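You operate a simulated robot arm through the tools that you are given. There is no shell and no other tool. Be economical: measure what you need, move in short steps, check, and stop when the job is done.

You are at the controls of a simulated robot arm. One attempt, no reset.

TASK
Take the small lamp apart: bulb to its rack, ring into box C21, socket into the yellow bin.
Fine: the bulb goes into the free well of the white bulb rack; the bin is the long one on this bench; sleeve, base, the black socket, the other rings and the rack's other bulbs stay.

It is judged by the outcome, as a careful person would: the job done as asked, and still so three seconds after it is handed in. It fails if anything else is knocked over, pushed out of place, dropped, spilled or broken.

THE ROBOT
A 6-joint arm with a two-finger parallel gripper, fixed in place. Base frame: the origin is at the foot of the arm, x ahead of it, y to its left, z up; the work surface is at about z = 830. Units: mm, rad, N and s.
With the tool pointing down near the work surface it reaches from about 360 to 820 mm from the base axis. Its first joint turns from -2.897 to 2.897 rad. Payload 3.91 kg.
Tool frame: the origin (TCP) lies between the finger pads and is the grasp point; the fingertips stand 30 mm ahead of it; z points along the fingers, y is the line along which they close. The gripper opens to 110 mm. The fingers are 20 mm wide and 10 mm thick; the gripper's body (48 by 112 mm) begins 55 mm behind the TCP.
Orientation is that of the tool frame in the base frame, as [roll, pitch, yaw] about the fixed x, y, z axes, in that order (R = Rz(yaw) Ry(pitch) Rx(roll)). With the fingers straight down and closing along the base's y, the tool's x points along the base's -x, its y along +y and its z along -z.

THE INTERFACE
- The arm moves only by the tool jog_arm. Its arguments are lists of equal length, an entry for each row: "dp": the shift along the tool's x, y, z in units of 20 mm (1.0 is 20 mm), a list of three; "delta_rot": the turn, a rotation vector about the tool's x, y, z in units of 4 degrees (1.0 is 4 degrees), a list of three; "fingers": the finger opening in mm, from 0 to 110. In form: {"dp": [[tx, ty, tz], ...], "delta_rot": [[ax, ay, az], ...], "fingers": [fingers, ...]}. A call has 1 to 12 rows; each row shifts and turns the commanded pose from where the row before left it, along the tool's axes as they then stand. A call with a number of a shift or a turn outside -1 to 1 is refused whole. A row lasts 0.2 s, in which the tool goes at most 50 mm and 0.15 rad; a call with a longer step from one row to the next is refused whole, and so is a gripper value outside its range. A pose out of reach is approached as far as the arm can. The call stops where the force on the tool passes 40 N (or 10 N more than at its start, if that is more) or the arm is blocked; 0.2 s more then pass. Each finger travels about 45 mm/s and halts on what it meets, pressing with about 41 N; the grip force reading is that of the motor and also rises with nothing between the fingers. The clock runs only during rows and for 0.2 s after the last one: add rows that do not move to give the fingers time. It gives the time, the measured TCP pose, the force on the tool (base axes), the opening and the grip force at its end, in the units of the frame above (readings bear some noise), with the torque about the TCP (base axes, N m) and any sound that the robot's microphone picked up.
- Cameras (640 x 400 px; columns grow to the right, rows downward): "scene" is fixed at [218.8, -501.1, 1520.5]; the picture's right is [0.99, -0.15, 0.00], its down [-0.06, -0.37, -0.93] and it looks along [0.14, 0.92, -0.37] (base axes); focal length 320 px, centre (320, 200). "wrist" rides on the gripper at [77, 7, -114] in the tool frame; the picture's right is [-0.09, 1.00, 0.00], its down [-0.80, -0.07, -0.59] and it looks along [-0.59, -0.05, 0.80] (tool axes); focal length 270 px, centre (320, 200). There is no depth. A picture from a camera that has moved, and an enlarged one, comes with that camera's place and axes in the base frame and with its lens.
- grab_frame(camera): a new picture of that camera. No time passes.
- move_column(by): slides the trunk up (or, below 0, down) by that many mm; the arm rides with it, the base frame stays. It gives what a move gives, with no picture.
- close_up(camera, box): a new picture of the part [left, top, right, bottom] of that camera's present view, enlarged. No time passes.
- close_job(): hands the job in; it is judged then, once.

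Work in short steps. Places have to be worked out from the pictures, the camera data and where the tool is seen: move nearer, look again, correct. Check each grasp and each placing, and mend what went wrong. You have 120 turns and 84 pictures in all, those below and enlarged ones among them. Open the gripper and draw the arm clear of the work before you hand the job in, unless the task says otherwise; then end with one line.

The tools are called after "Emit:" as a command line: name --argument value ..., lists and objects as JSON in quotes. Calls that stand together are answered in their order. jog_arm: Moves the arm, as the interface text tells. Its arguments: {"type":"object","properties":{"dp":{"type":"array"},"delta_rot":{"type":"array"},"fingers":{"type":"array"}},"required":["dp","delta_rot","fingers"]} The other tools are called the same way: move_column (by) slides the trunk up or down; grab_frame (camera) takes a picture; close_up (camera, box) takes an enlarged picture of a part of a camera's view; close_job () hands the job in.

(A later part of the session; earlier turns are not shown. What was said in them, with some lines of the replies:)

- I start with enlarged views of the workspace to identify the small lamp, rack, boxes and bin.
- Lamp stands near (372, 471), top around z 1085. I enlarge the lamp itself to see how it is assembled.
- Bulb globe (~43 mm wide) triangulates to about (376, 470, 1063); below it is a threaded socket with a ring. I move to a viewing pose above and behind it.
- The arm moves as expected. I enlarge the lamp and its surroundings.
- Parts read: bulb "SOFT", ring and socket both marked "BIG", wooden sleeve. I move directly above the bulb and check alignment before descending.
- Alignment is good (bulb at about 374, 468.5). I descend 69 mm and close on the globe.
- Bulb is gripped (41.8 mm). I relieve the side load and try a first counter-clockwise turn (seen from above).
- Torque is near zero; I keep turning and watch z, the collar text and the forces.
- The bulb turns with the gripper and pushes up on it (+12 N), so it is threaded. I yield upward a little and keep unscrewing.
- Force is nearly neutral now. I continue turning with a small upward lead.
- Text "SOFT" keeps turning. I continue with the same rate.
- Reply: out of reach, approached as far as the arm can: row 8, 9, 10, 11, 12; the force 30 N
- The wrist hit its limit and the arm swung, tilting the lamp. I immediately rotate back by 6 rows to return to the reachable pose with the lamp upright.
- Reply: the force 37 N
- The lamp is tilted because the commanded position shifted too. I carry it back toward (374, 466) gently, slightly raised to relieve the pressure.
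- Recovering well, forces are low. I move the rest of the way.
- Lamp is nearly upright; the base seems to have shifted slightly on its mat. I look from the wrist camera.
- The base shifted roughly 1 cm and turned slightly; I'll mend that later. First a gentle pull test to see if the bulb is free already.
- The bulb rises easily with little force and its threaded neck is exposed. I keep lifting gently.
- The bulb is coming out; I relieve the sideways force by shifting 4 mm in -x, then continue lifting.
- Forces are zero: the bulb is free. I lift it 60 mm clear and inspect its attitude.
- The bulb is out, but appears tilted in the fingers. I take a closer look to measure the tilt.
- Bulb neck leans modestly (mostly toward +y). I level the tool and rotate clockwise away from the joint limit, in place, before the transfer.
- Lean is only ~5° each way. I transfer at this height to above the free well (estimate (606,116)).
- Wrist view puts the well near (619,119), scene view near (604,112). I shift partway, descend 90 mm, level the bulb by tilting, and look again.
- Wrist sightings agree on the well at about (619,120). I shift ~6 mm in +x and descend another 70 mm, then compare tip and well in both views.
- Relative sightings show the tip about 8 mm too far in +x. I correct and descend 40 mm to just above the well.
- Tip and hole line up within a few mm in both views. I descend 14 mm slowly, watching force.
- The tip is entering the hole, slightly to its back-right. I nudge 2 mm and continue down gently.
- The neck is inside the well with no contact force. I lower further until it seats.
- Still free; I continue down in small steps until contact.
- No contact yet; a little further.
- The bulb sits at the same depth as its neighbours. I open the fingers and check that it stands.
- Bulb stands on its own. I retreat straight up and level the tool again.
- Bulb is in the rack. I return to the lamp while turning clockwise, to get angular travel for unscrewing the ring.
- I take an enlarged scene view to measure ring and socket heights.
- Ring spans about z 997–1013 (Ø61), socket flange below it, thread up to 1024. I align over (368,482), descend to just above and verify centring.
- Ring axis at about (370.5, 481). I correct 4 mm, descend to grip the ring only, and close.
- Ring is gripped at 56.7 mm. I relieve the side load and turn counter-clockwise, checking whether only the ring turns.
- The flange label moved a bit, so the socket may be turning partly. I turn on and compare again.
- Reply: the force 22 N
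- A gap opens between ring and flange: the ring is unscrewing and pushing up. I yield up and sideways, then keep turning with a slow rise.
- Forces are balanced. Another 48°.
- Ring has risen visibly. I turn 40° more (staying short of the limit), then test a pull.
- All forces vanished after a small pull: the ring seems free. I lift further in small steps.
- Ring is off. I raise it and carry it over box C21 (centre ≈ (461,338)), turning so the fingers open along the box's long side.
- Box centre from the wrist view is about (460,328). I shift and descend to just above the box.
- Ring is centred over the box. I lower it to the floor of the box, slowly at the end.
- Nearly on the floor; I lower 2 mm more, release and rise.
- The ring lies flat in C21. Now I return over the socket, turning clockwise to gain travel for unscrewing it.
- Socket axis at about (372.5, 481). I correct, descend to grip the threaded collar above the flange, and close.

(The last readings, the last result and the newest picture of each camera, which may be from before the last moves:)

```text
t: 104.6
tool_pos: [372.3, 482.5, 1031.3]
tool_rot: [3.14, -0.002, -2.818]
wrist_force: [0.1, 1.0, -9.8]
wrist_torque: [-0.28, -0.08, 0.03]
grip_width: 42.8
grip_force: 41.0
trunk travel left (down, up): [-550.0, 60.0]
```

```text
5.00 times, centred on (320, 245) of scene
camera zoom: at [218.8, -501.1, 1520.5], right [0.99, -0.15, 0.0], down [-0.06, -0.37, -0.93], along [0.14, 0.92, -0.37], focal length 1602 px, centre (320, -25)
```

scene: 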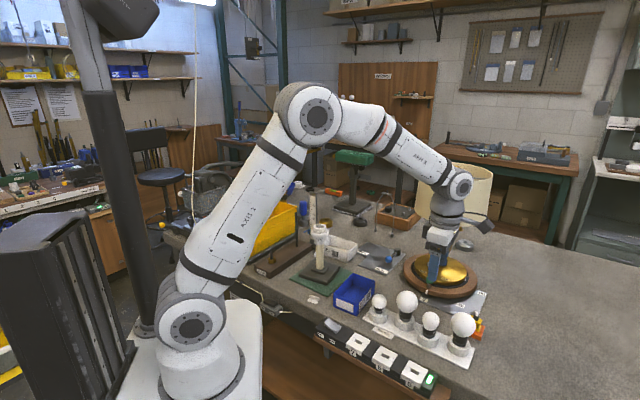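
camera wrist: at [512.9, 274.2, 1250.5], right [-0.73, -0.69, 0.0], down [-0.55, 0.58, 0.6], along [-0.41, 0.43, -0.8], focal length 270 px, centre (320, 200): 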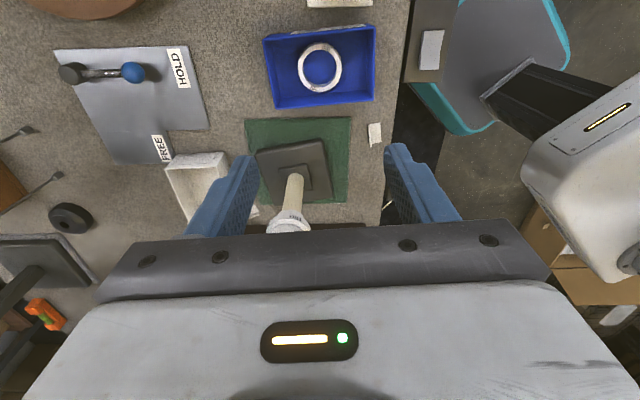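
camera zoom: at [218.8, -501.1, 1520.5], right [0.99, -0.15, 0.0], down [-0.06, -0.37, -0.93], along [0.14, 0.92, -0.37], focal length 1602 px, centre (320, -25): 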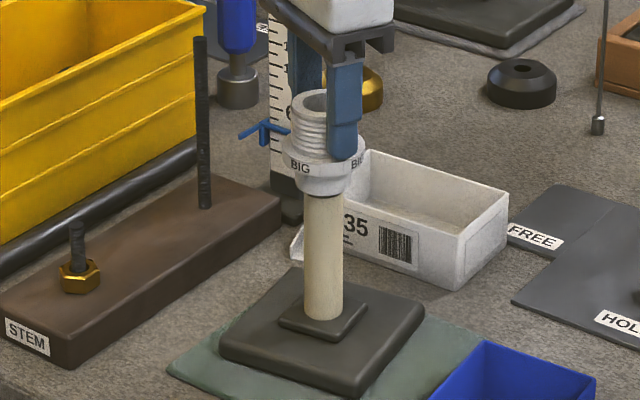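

The socket turns with the gripper while the base stays. I continue turning.

Emit:
jog_arm --dp '[[0, 0, 0], [0, 0, 0], [0, 0, 0], [0, 0, 0], [0, 0, 0], [0, 0, 0], [0, 0, 0], [0, 0, 0], [0, 0, 0], [0, 0, 0], [0, 0, 0], [0, 0, 0]]' --delta_rot '[[0, 0, -1], [0, 0, -1], [0, 0, -1], [0, 0, -1], [0, 0, -1], [0, 0, -1], [0, 0, -1], [0, 0, -1], [0, 0, -1], [0, 0, -1], [0, 0, -1], [0, 0, -1]]' --fingers '[38, 38, 38, 38, 38, 38, 38, 38, 38, 38, 38, 38]'

Emit:
jog_arm --dp '[[0, 0, -0.01], [0, 0, -0.003], [0, 0, -0.003], [0, 0, -0.003], [0, 0, -0.003], [0, 0, -0.003], [0, 0, -0.003], [0, 0, -0.003], [0, 0, -0.003], [0, 0, -0.003], [0, 0, -0.003], [0, 0, -0.003]]' --delta_rot '[[0, 0, -1], [0, 0, -1], [0, 0, -1], [0, 0, -1], [0, 0, -1], [0, 0, -1], [0, 0, -1], [0, 0, -1], [0, 0, -1], [0, 0, -1], [0, 0, -1], [0, 0, -1]]' --fingers '[38, 38, 38, 38, 38, 38, 38, 38, 38, 38, 38, 38]'

```text
t: 107.2
tool_pos: [373.0, 482.2, 1031.7]
tool_rot: [3.139, 0.003, -1.979]
wrist_force: [0.0, 5.4, 9.4]
wrist_torque: [-0.66, -0.31, 0.02]
grip_width: 42.7
grip_force: 40.4
trunk travel left (down, up): [-550.0, 60.0]
```

```text
t: 109.8
tool_pos: [373.7, 481.0, 1033.1]
tool_rot: [-3.14, 0.001, -1.142]
wrist_force: [2.2, 10.8, 17.3]
wrist_torque: [0.34, -0.22, 0.01]
grip_width: 42.9
grip_force: 41.3
trunk travel left (down, up): [-550.0, 60.0]
```

Threaded: the socket pushes up (17 N). I yield and continue with more rise.

Emit:
jog_arm --dp '[[-0.045, -0.02, -0.1], [0, 0, -0.006], [0, 0, -0.006], [0, 0, -0.006], [0, 0, -0.006], [0, 0, -0.006], [0, 0, -0.006], [0, 0, -0.006], [0, 0, -0.006], [0, 0, -0.006], [0, 0, -0.006], [0, 0, -0.006]]' --delta_rot '[[0, 0, 0], [0, 0, -1], [0, 0, -1], [0, 0, -1], [0, 0, -1], [0, 0, -1], [0, 0, -1], [0, 0, -1], [0, 0, -1], [0, 0, -1], [0, 0, -1], [0, 0, -1]]' --fingers '[38, 38, 38, 38, 38, 38, 38, 38, 38, 38, 38, 38]'

Emit:
close_up --camera "scene" --box '[285, 205, 355, 285]'

```text
t: 112.4
tool_pos: [372.2, 482.4, 1035.8]
tool_rot: [3.141, 0.002, -0.372]
wrist_force: [-0.1, 0.3, -0.5]
wrist_torque: [0.0, 0.02, 0.01]
grip_width: 42.9
grip_force: 41.3
trunk travel left (down, up): [-550.0, 60.0]
```

```text
5.00 times, centred on (320, 245) of scene
camera zoom: at [218.8, -501.1, 1520.5], right [0.99, -0.15, 0.0], down [-0.06, -0.37, -0.93], along [0.14, 0.92, -0.37], focal length 1602 px, centre (320, -25)
```

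zoom: 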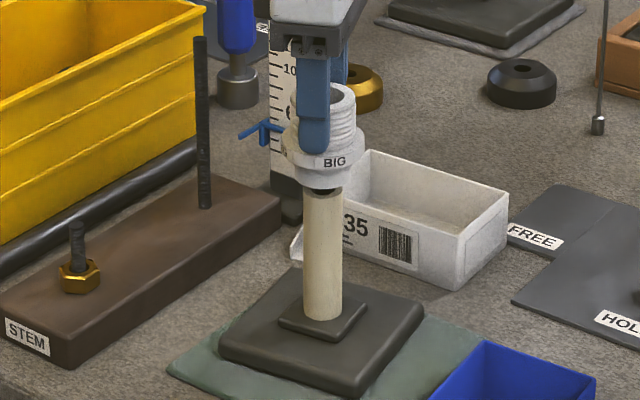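

Forces are zero and a gap appears above the sleeve: the socket is probably free. I lift gently.

Emit:
jog_arm --dp '[[0, 0, -0.08], [0, 0, -0.08], [0, 0, -0.15], [0, 0, -0.2], [0, 0, 0]]' --delta_rot '[[0, 0, 0], [0, 0, 0], [0, 0, 0], [0, 0, 0], [0, 0, 0]]' --fingers '[38, 38, 38, 38, 38]'

Emit:
close_up --camera "scene" --box '[285, 205, 355, 285]'

```text
t: 113.6
tool_pos: [373.3, 481.2, 1045.4]
tool_rot: [-3.14, 0.002, -0.375]
wrist_force: [0.4, -0.7, -0.7]
wrist_torque: [-0.02, -0.03, 0.02]
grip_width: 42.9
grip_force: 40.7
trunk travel left (down, up): [-550.0, 60.0]
```

```text
5.00 times, centred on (320, 245) of scene
camera zoom: at [218.8, -501.1, 1520.5], right [0.99, -0.15, 0.0], down [-0.06, -0.37, -0.93], along [0.14, 0.92, -0.37], focal length 1602 px, centre (320, -25)
```

zoom: 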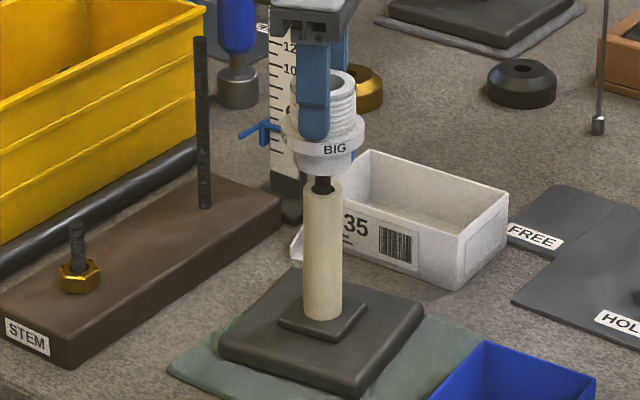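

The socket is off. I raise it to z≈1180 and carry it toward the yellow bin's near part.

Emit:
jog_arm --dp '[[0, 0, -0.96], [0, 0, -0.96], [0, 0, -0.96], [0, 0, -0.96], [0, 0, -0.96], [0, 0, -0.96], [0, 0, -0.96], [-0.963, -0.373, 0], [-0.963, -0.373, 0], [-0.963, -0.373, 0], [-0.963, -0.373, 0], [-0.963, -0.373, 0]]' --delta_rot '[[0, 0, 0], [0, 0, 0], [0, 0, 0], [0, 0, 0], [0, 0, 0], [0, 0, 0], [0, 0, 0], [0, 0, 0], [0, 0, 0], [0, 0, 0], [0, 0, 0], [0, 0, 0]]' --fingers '[38, 38, 38, 38, 38, 38, 38, 38, 38, 38, 38, 38]'

Emit:
jog_arm --dp '[[-0.963, -0.373, 0], [-0.963, -0.373, 0], [-0.963, -0.373, 0], [-0.963, -0.373, 0], [-0.963, -0.373, 0], [-0.963, -0.373, 0], [-0.963, -0.373, 0], [-0.963, -0.373, 0], [-0.963, -0.373, 0], [-0.963, -0.373, 0], [-0.963, -0.373, 0], [0, 0, 0]]' --delta_rot '[[0, 0, 0], [0, 0, 0], [0, 0, 0], [0, 0, 0], [0, 0, 0], [0, 0, 0], [0, 0, 0], [0, 0, 0], [0, 0, 0], [0, 0, 0], [0, 0, 0], [0, 0, 0]]' --fingers '[38, 38, 38, 38, 38, 38, 38, 38, 38, 38, 38, 38]'

Emit:
grab_frame --camera "wrist"

Emit:
close_up --camera "scene" --box '[190, 120, 350, 280]'

```text
t: 116.2
tool_pos: [296.8, 552.1, 1179.9]
tool_rot: [-3.141, 0.002, -0.374]
wrist_force: [0.0, -0.7, -1.2]
wrist_torque: [0.0, 0.01, -0.02]
grip_width: 42.9
grip_force: 41.2
trunk travel left (down, up): [-550.0, 60.0]
```

```text
t: 118.8
tool_pos: [130.2, 707.7, 1181.9]
tool_rot: [-3.141, 0.002, -0.374]
wrist_force: [0.4, 0.6, -1.1]
wrist_torque: [0.0, 0.0, -0.01]
grip_width: 43.0
grip_force: 41.1
trunk travel left (down, up): [-550.0, 60.0]
```

```text
17 pictures are left
camera wrist: at [200.3, 673.8, 1295.7], right [-0.45, -0.89, 0.0], down [-0.72, 0.36, 0.6], along [-0.53, 0.27, -0.8], focal length 270 px, centre (320, 200)
```

wrist: 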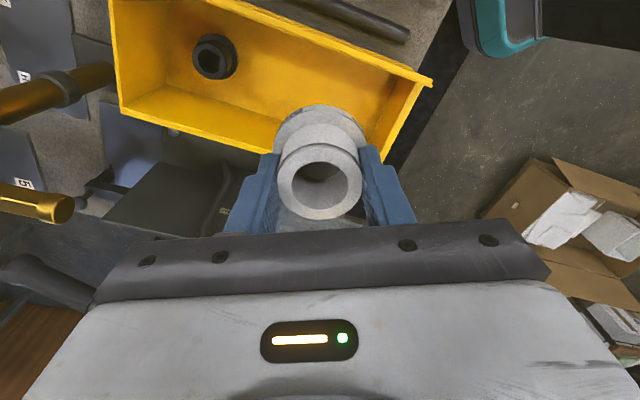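

```text
2.50 times, centred on (270, 200) of scene
camera zoom: at [218.8, -501.1, 1520.5], right [0.99, -0.15, 0.0], down [-0.06, -0.37, -0.93], along [0.14, 0.92, -0.37], focal length 801 px, centre (445, 200)
```

zoom: 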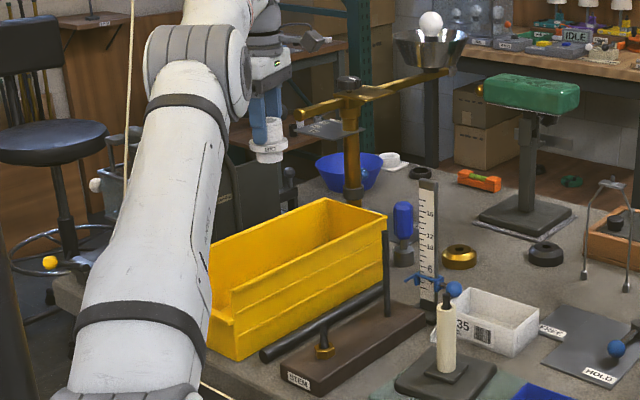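

The bin floor and the black socket inside are visible; a clear spot is about (138,759). I move there and descend to z≈1010.

Emit:
jog_arm --dp '[[-0.187, -0.84, 0], [-0.187, -0.84, 0], [-0.187, -0.84, 0], [0, 0, 0.955], [0, 0, 0.955], [0, 0, 0.955], [0, 0, 0.955], [0, 0, 0.955], [0, 0, 0.955], [0, 0, 0.955], [0, 0, 0.955], [0, 0, 0.955]]' --delta_rot '[[0, 0, 0], [0, 0, 0], [0, 0, 0], [0, 0, 0], [0, 0, 0], [0, 0, 0], [0, 0, 0], [0, 0, 0], [0, 0, 0], [0, 0, 0], [0, 0, 0], [0, 0, 0]]' --fingers '[38, 38, 38, 38, 38, 38, 38, 38, 38, 38, 38, 38]'

Emit:
grab_frame --camera "wrist"

```text
t: 121.4
tool_pos: [132.8, 724.2, 1002.9]
tool_rot: [3.141, 0.002, -0.374]
wrist_force: [-0.7, -0.9, -1.0]
wrist_torque: [-0.02, -0.03, 0.0]
grip_width: 42.7
grip_force: 41.4
out of reach, approached as far as the arm can: row 2, 3
trunk travel left (down, up): [-550.0, 60.0]
```

```text
15 pictures are left
camera wrist: at [203.7, 692.4, 1117.4], right [-0.45, -0.89, 0.0], down [-0.72, 0.36, 0.6], along [-0.53, 0.27, -0.8], focal length 270 px, centre (320, 200)
```

wrist: 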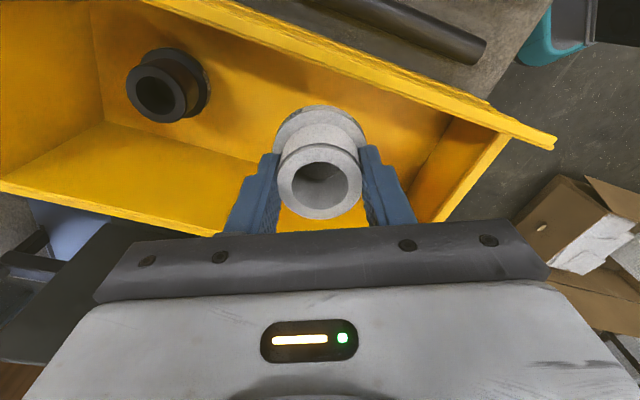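

Reach was limited up high; the socket is just inside the near wall. I move ~30 mm inward across the bin while lowering 25 mm.

Emit:
jog_arm --dp '[[0, 0, 0.3], [-0.44, -0.235, 0.3], [-0.44, -0.235, 0.3], [-0.44, -0.235, 0.3], [0, 0, 0]]' --delta_rot '[[0, 0, 0], [0, 0, 0], [0, 0, 0], [0, 0, 0], [0, 0, 0]]' --fingers '[38, 38, 38, 38, 38]'

Emit:
grab_frame --camera "wrist"

```text
t: 122.6
tool_pos: [114.2, 748.0, 980.4]
tool_rot: [3.14, 0.002, -0.374]
wrist_force: [0.6, 0.4, -0.9]
wrist_torque: [-0.01, 0.04, -0.02]
grip_width: 42.8
grip_force: 41.0
trunk travel left (down, up): [-550.0, 60.0]
```

```text
14 pictures are left
camera wrist: at [184.6, 715.1, 1094.2], right [-0.45, -0.89, 0.0], down [-0.72, 0.36, 0.6], along [-0.53, 0.27, -0.8], focal length 270 px, centre (320, 200)
```

wrist: 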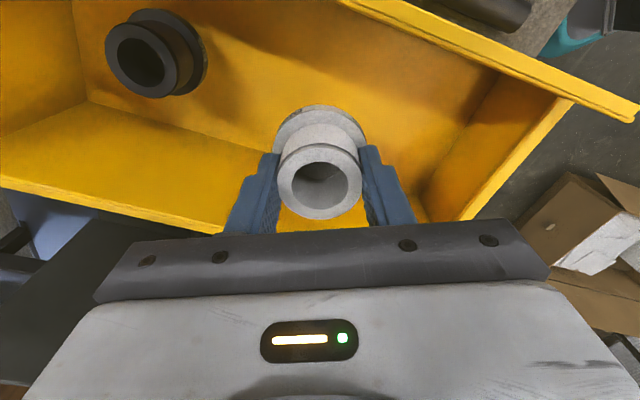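

Centred in the bin with clearance. I lower to the floor, slowly at the end.

Emit:
jog_arm --dp '[[0, 0, 0.8], [0, 0, 0.8], [0, 0, 0.8], [0, 0, 0.6], [0, 0, 0.3], [0, 0, 0.15], [0, 0, 0.15], [0, 0, 0.15], [0, 0, 0]]' --delta_rot '[[0, 0, 0], [0, 0, 0], [0, 0, 0], [0, 0, 0], [0, 0, 0], [0, 0, 0], [0, 0, 0], [0, 0, 0], [0, 0, 0]]' --fingers '[38, 38, 38, 38, 38, 38, 38, 38, 38]'

```text
t: 124.6
tool_pos: [114.0, 748.7, 904.2]
tool_rot: [3.141, 0.003, -0.374]
wrist_force: [-0.3, -0.3, -0.6]
wrist_torque: [-0.01, 0.01, 0.02]
grip_width: 42.9
grip_force: 41.0
trunk travel left (down, up): [-550.0, 60.0]
```

No contact yet; I lower by 2 mm steps until a contact force shows.

Emit:
jog_arm --dp '[[0, 0, 0.1], [0, 0, 0.1], [0, 0, 0.1], [0, 0, 0]]' --delta_rot '[[0, 0, 0], [0, 0, 0], [0, 0, 0], [0, 0, 0]]' --fingers '[38, 38, 38, 38]'

Emit:
grab_frame --camera "wrist"

```text
t: 125.6
tool_pos: [113.5, 747.8, 899.2]
tool_rot: [-3.139, 0.001, -0.377]
wrist_force: [-1.0, 0.1, 2.9]
wrist_torque: [-0.05, 0.0, -0.05]
grip_width: 42.7
grip_force: 40.7
trunk travel left (down, up): [-550.0, 60.0]
```

```text
13 pictures are left
camera wrist: at [184.4, 714.8, 1013.4], right [-0.45, -0.89, 0.0], down [-0.72, 0.36, 0.6], along [-0.53, 0.27, -0.8], focal length 270 px, centre (320, 200)
```

wrist: 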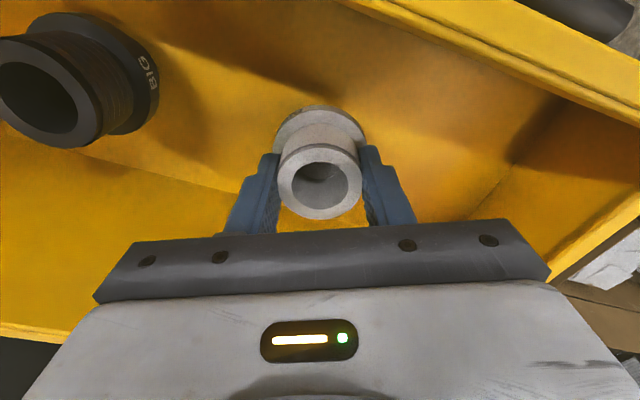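

Contact is felt. I open and rise vertically out of the bin.

Emit:
jog_arm --dp '[[0, 0, 0], [0, 0, 0], [0, 0, 0], [0, 0, -0.5], [0, 0, -0.9], [0, 0, -0.9], [0, 0, -0.9], [0, 0, -0.9], [0, 0, -0.9], [0, 0, 0]]' --delta_rot '[[0, 0, 0], [0, 0, 0], [0, 0, 0], [0, 0, 0], [0, 0, 0], [0, 0, 0], [0, 0, 0], [0, 0, 0], [0, 0, 0], [0, 0, 0]]' --fingers '[50, 60, 64, 64, 64, 64, 64, 64, 64, 64]'

Emit:
grab_frame --camera "wrist"

```text
t: 127.8
tool_pos: [114.3, 749.3, 998.1]
tool_rot: [-3.141, 0.001, -0.375]
wrist_force: [0.0, 0.5, -0.4]
wrist_torque: [-0.01, -0.04, -0.01]
grip_width: 64.1
grip_force: 0.0
trunk travel left (down, up): [-550.0, 60.0]
```

```text
12 pictures are left
camera wrist: at [184.9, 715.1, 1112.5], right [-0.45, -0.89, 0.0], down [-0.72, 0.36, 0.6], along [-0.53, 0.27, -0.8], focal length 270 px, centre (320, 200)
```

wrist: 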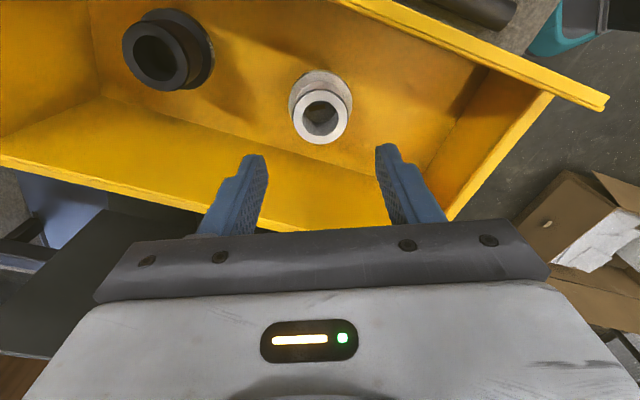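

The socket stands in the bin clear of the black one. I rise and move off, then compare the lamp base with its original position in the same framing as at the start.

Emit:
jog_arm --dp '[[0, 0, -0.8], [0.27, 0.7, -0.8], [0.27, 0.7, -0.8], [0.27, 0.7, -0.8], [0.27, 0.7, -0.8], [0.27, 0.7, -0.8], [0, 0, 0]]' --delta_rot '[[0, 0, 0], [0, 0, 0], [0, 0, 0], [0, 0, 0], [0, 0, 0], [0, 0, 0], [0, 0, 0]]' --fingers '[64, 64, 64, 64, 64, 64, 64]'

Emit:
close_up --camera "scene" --box '[295, 235, 385, 315]'

```text
t: 129.4
tool_pos: [112.8, 673.0, 1094.3]
tool_rot: [3.141, 0.003, -0.375]
wrist_force: [-0.9, 0.2, 0.6]
wrist_torque: [0.01, 0.02, 0.0]
grip_width: 64.0
grip_force: 0.0
trunk travel left (down, up): [-550.0, 60.0]
```

```text
5.00 times, centred on (340, 275) of scene
camera zoom: at [218.8, -501.1, 1520.5], right [0.99, -0.15, 0.0], down [-0.06, -0.37, -0.93], along [0.14, 0.92, -0.37], focal length 1602 px, centre (220, -175)
```

zoom: 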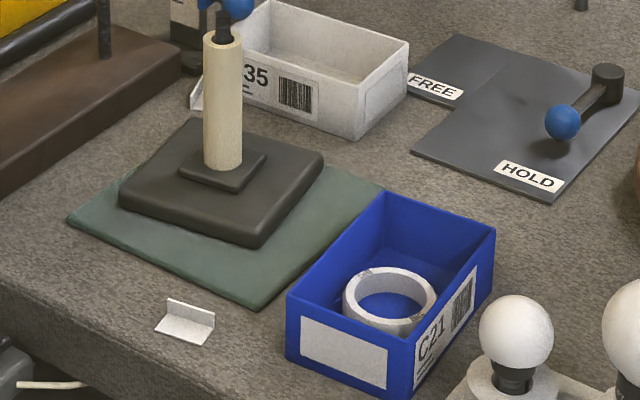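

The base ended about 18 mm toward +y and ~13° turned (pivoting about its left corner). I'll push it back low down at its rear-right edge; first I carry the closed gripper over that spot at a safe height.

Emit:
jog_arm --dp '[[0.914, 0.014, -0.2], [0.911, 0.078, -0.2], [0.903, 0.141, -0.2], [0.891, 0.204, -0.2], [0.875, 0.266, -0.2], [0.854, 0.326, -0.2], [0.829, 0.385, -0.2], [0.8, 0.442, 0], [0.767, 0.496, 0], [0.731, 0.549, 0], [0.691, 0.598, 0], [0.647, 0.645, 0]]' --delta_rot '[[0, 0, -1], [0, 0, -1], [0, 0, -1], [0, 0, -1], [0, 0, -1], [0, 0, -1], [0, 0, -1], [0, 0, -1], [0, 0, -1], [0, 0, -1], [0, 0, -1], [0, 0, -1]]' --fingers '[50, 40, 30, 20, 10, 0, 0, 0, 0, 0, 0, 0]'

Emit:
jog_arm --dp '[[0.601, 0.689, 0], [0.551, 0.729, 0], [0.551, 0.729, 0], [0.551, 0.729, 0], [0.551, 0.729, 0], [0.551, 0.729, 0], [0.551, 0.729, 0], [0.551, 0.729, 0], [0, 0, 0]]' --delta_rot '[[0, 0, -1], [0, 0, 0], [0, 0, 0], [0, 0, 0], [0, 0, 0], [0, 0, 0], [0, 0, 0], [0, 0, 0], [0, 0, 0]]' --fingers '[0, 0, 0, 0, 0, 0, 0, 0, 0]'

Emit:
grab_frame --camera "wrist"

```text
t: 132.0
tool_pos: [317.1, 590.2, 1121.4]
tool_rot: [-3.14, 0.002, 0.463]
wrist_force: [-0.3, -0.9, 0.0]
wrist_torque: [0.01, 0.0, 0.0]
grip_width: 0.0
grip_force: 37.8
trunk travel left (down, up): [-550.0, 60.0]
```

```text
t: 134.0
tool_pos: [451.6, 533.6, 1121.6]
tool_rot: [-3.139, 0.0, 0.532]
wrist_force: [-1.1, 0.4, 0.2]
wrist_torque: [-0.01, 0.03, 0.01]
grip_width: 0.0
grip_force: 37.2
trunk travel left (down, up): [-550.0, 60.0]
```

```text
10 pictures are left
camera wrist: at [522.9, 567.8, 1236.7], right [0.43, -0.9, 0.0], down [-0.73, -0.35, 0.59], along [-0.54, -0.25, -0.8], focal length 270 px, centre (320, 200)
```

wrist: 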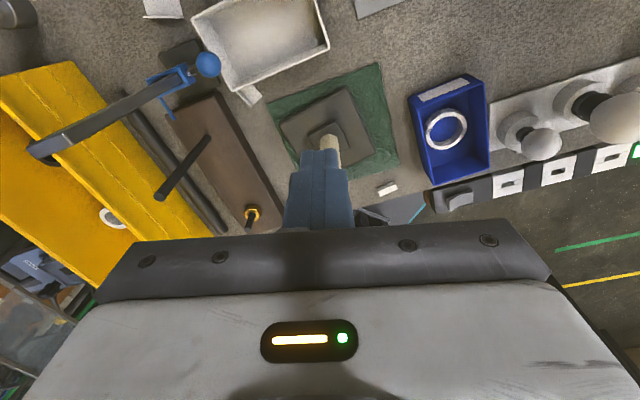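

The mat is a clean diamond centred (376,469); the base is ~16 mm off in +y and turned ~11°. I descend beside its rear-right edge, in the gap to box C35.

Emit:
jog_arm --dp '[[-0.265, 0.25, 0], [0, 0, 1], [0, 0, 1], [0, 0, 1], [0, 0, 1], [0, 0, 1], [0, 0, 1], [0, 0, 1], [0, 0, 1], [0, 0, 1], [0, 0, 0.5], [0, 0, 0]]' --delta_rot '[[0, 0, 0], [0, 0, 0], [0, 0, 0], [0, 0, 0], [0, 0, 0], [0, 0, 0], [0, 0, 0], [0, 0, 0], [0, 0, 0], [0, 0, 0], [0, 0, 0], [0, 0, 0]]' --fingers '[0, 0, 0, 0, 0, 0, 0, 0, 0, 0, 0, 0]'

Emit:
close_up --camera "scene" --box '[295, 235, 385, 315]'

Emit:
grab_frame --camera "wrist"

```text
t: 136.6
tool_pos: [448.3, 526.7, 932.7]
tool_rot: [-3.139, 0.0, 0.533]
wrist_force: [0.2, 0.2, -0.5]
wrist_torque: [-0.01, 0.01, -0.01]
grip_width: 0.1
grip_force: 37.9
trunk travel left (down, up): [-550.0, 60.0]
```

```text
5.00 times, centred on (340, 275) of scene
camera zoom: at [218.8, -501.1, 1520.5], right [0.99, -0.15, 0.0], down [-0.06, -0.37, -0.93], along [0.14, 0.92, -0.37], focal length 1602 px, centre (220, -175)
```

zoom: 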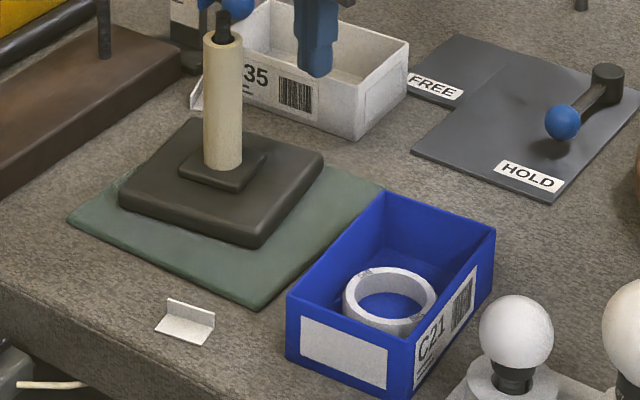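

```text
8 pictures are left
camera wrist: at [520.7, 561.3, 1045.9], right [0.43, -0.9, 0.0], down [-0.73, -0.35, 0.59], along [-0.54, -0.25, -0.8], focal length 270 px, centre (320, 200)
```

wrist: 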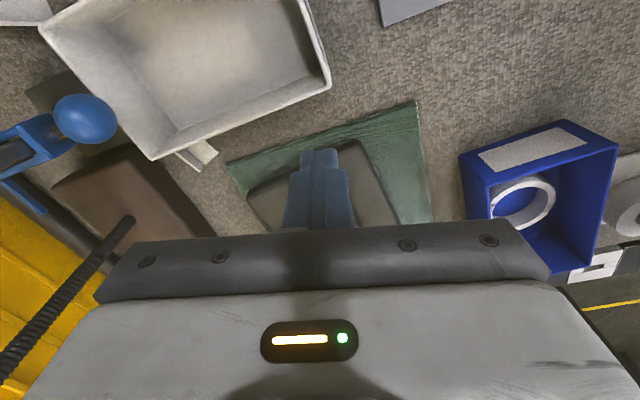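

The landing spot lies between base edge and C35. I descend the remaining 63 mm, force-guarded.

Emit:
jog_arm --dp '[[0, 0, 0.9], [0, 0, 0.9], [0, 0, 0.7], [0, 0, 0.4], [0, 0, 0.25], [0, 0, 0]]' --delta_rot '[[0, 0, 0], [0, 0, 0], [0, 0, 0], [0, 0, 0], [0, 0, 0], [0, 0, 0]]' --fingers '[0, 0, 0, 0, 0, 0]'

Emit:
close_up --camera "scene" --box '[295, 235, 385, 315]'

```text
t: 138.0
tool_pos: [449.4, 527.2, 867.8]
tool_rot: [-3.138, -0.001, 0.533]
wrist_force: [0.2, 0.8, -0.5]
wrist_torque: [-0.03, 0.0, 0.0]
grip_width: 0.0
grip_force: 37.2
trunk travel left (down, up): [-550.0, 60.0]
```

```text
5.00 times, centred on (340, 275) of scene
camera zoom: at [218.8, -501.1, 1520.5], right [0.99, -0.15, 0.0], down [-0.06, -0.37, -0.93], along [0.14, 0.92, -0.37], focal length 1602 px, centre (220, -175)
```

zoom: 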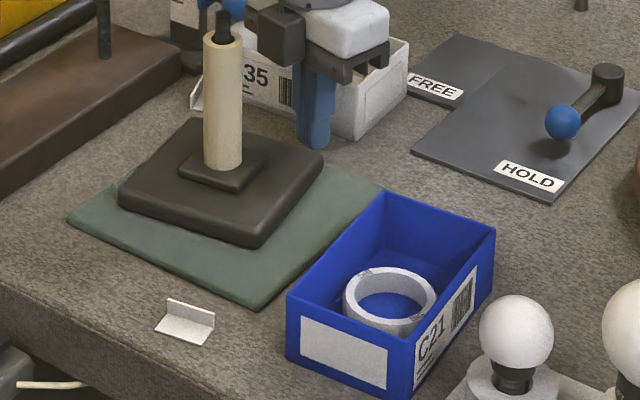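

Fingertips are down beside the base. I push slowly in -y by 22 mm and check.

Emit:
jog_arm --dp '[[-0.1, 0.172, 0], [-0.1, 0.172, 0], [-0.1, 0.172, 0], [-0.1, 0.172, 0], [-0.1, 0.172, 0], [-0.06, 0.1, 0], [0, 0, 0]]' --delta_rot '[[0, 0, 0], [0, 0, 0], [0, 0, 0], [0, 0, 0], [0, 0, 0], [0, 0, 0], [0, 0, 0]]' --fingers '[0, 0, 0, 0, 0, 0, 0]'

Emit:
close_up --camera "scene" --box '[295, 235, 385, 315]'

```text
t: 139.6
tool_pos: [449.6, 505.2, 869.8]
tool_rot: [-3.137, -0.003, 0.531]
wrist_force: [4.4, 8.2, 5.4]
wrist_torque: [0.11, -0.02, 0.03]
grip_width: 0.0
grip_force: 37.2
trunk travel left (down, up): [-550.0, 60.0]
```

```text
5.00 times, centred on (340, 275) of scene
camera zoom: at [218.8, -501.1, 1520.5], right [0.99, -0.15, 0.0], down [-0.06, -0.37, -0.93], along [0.14, 0.92, -0.37], focal length 1602 px, centre (220, -175)
```

zoom: 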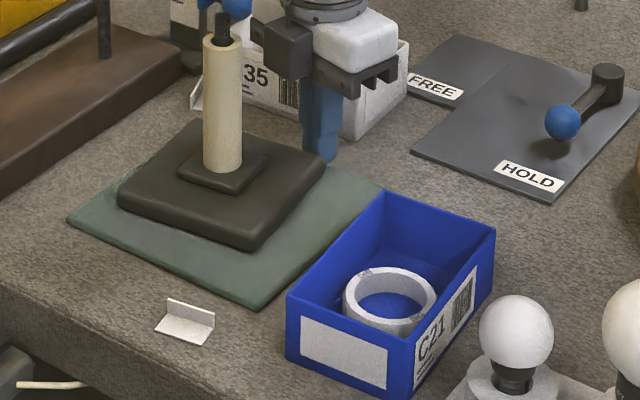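

Contact made (≈9 N) and the base starts turning back. I push 16 mm more.

Emit:
jog_arm --dp '[[-0.08, 0.138, 0], [-0.08, 0.138, 0], [-0.08, 0.138, 0], [-0.08, 0.138, 0], [-0.08, 0.138, 0], [0, 0, 0]]' --delta_rot '[[0, 0, 0], [0, 0, 0], [0, 0, 0], [0, 0, 0], [0, 0, 0], [0, 0, 0]]' --fingers '[0, 0, 0, 0, 0, 0]'

Emit:
close_up --camera "scene" --box '[295, 235, 385, 315]'

```text
t: 141.0
tool_pos: [449.2, 487.6, 867.1]
tool_rot: [-3.139, -0.001, 0.533]
wrist_force: [1.8, 5.4, 0.8]
wrist_torque: [0.08, -0.03, 0.01]
grip_width: 0.2
grip_force: 38.1
trunk travel left (down, up): [-550.0, 60.0]
```

```text
5.00 times, centred on (340, 275) of scene
camera zoom: at [218.8, -501.1, 1520.5], right [0.99, -0.15, 0.0], down [-0.06, -0.37, -0.93], along [0.14, 0.92, -0.37], focal length 1602 px, centre (220, -175)
```

zoom: 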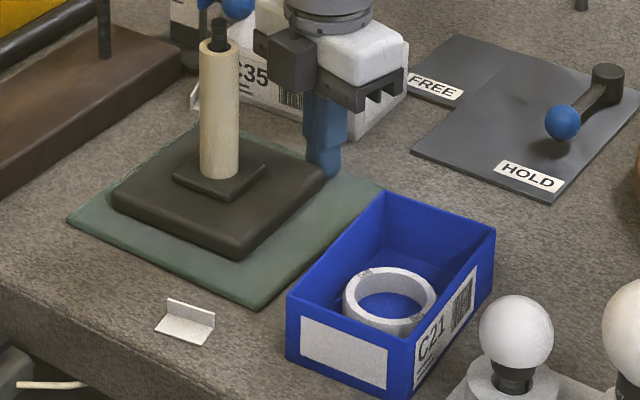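

The base is back to within ~7 mm and squarely oriented on its mat. I back off from it, and rise straight up.

Emit:
jog_arm --dp '[[0.1, -0.1, 0], [0.1, -0.1, 0], [0, 0, -0.7], [0, 0, -1], [0, 0, -1], [0, 0, -1], [0, 0, -1], [0, 0, -1], [0, 0, -1], [0, 0, -1], [0, 0, -1], [0, 0, -1]]' --delta_rot '[[0, 0, 0], [0, 0, 0], [0, 0, 0], [0, 0, 0], [0, 0, 0], [0, 0, 0], [0, 0, 0], [0, 0, 0], [0, 0, 0], [0, 0, 0], [0, 0, 0], [0, 0, 0]]' --fingers '[0, 0, 0, 0, 0, 0, 0, 0, 0, 0, 0, 0]'

Emit:
jog_arm --dp '[[0, 0, -1], [0, 0, -1], [0, 0, -1], [0, 0, -1], [-0.8, 0, -0.5], [-0.8, 0, -0.5], [-0.8, 0, -0.5], [-0.8, 0, -0.5], [-0.8, 0, -0.5], [-0.8, 0, 0], [-0.8, 0, 0], [0, 0, 0]]' --delta_rot '[[0, 0, 0], [0, 0, 0], [0, 0, 0], [0, 0, 0], [0, 0, 0], [0, 0, 0], [0, 0, 0], [0, 0, 0], [0, 0, 0], [0, 0, 0], [0, 0, 0], [0, 0, 0]]' --fingers '[10, 20, 30, 40, 50, 60, 70, 80, 90, 100, 100, 100]'

Emit:
close_up --camera "scene" --box '[200, 170, 500, 370]'

```text
t: 143.6
tool_pos: [450.1, 493.7, 1063.3]
tool_rot: [-3.139, 0.002, 0.531]
wrist_force: [-0.5, -0.3, -0.3]
wrist_torque: [0.0, -0.01, 0.01]
grip_width: 0.0
grip_force: 37.9
trunk travel left (down, up): [-550.0, 60.0]
```

```text
t: 146.2
tool_pos: [354.7, 437.4, 1192.4]
tool_rot: [-3.14, 0.0, 0.532]
wrist_force: [-0.2, 0.3, -1.4]
wrist_torque: [0.0, 0.02, 0.0]
grip_width: 99.8
grip_force: 0.1
trunk travel left (down, up): [-550.0, 60.0]
```

```text
2.00 times, centred on (350, 270) of scene
camera zoom: at [218.8, -501.1, 1520.5], right [0.99, -0.15, 0.0], down [-0.06, -0.37, -0.93], along [0.14, 0.92, -0.37], focal length 641 px, centre (260, 60)
```

zoom: 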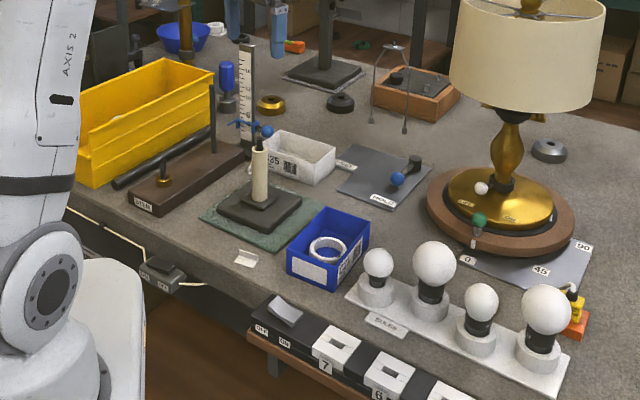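

Everything is where it should be: the bulb stands in the formerly free well, the ring lies in C21, the socket was last seen standing in the yellow bin, and the arm is clear and open. I hand in.

Emit:
close_job

```text
The job is handed in.
```

I took the small lamp apart and handed the job in: the bulb is in the rack's free well, the ring in box C21 and the socket in the yellow bin. While I was unscrewing the bulb, the arm hit its turning limit, tilted the lamp and shifted its base; I pushed the base back to within about 7 mm of where it stood.
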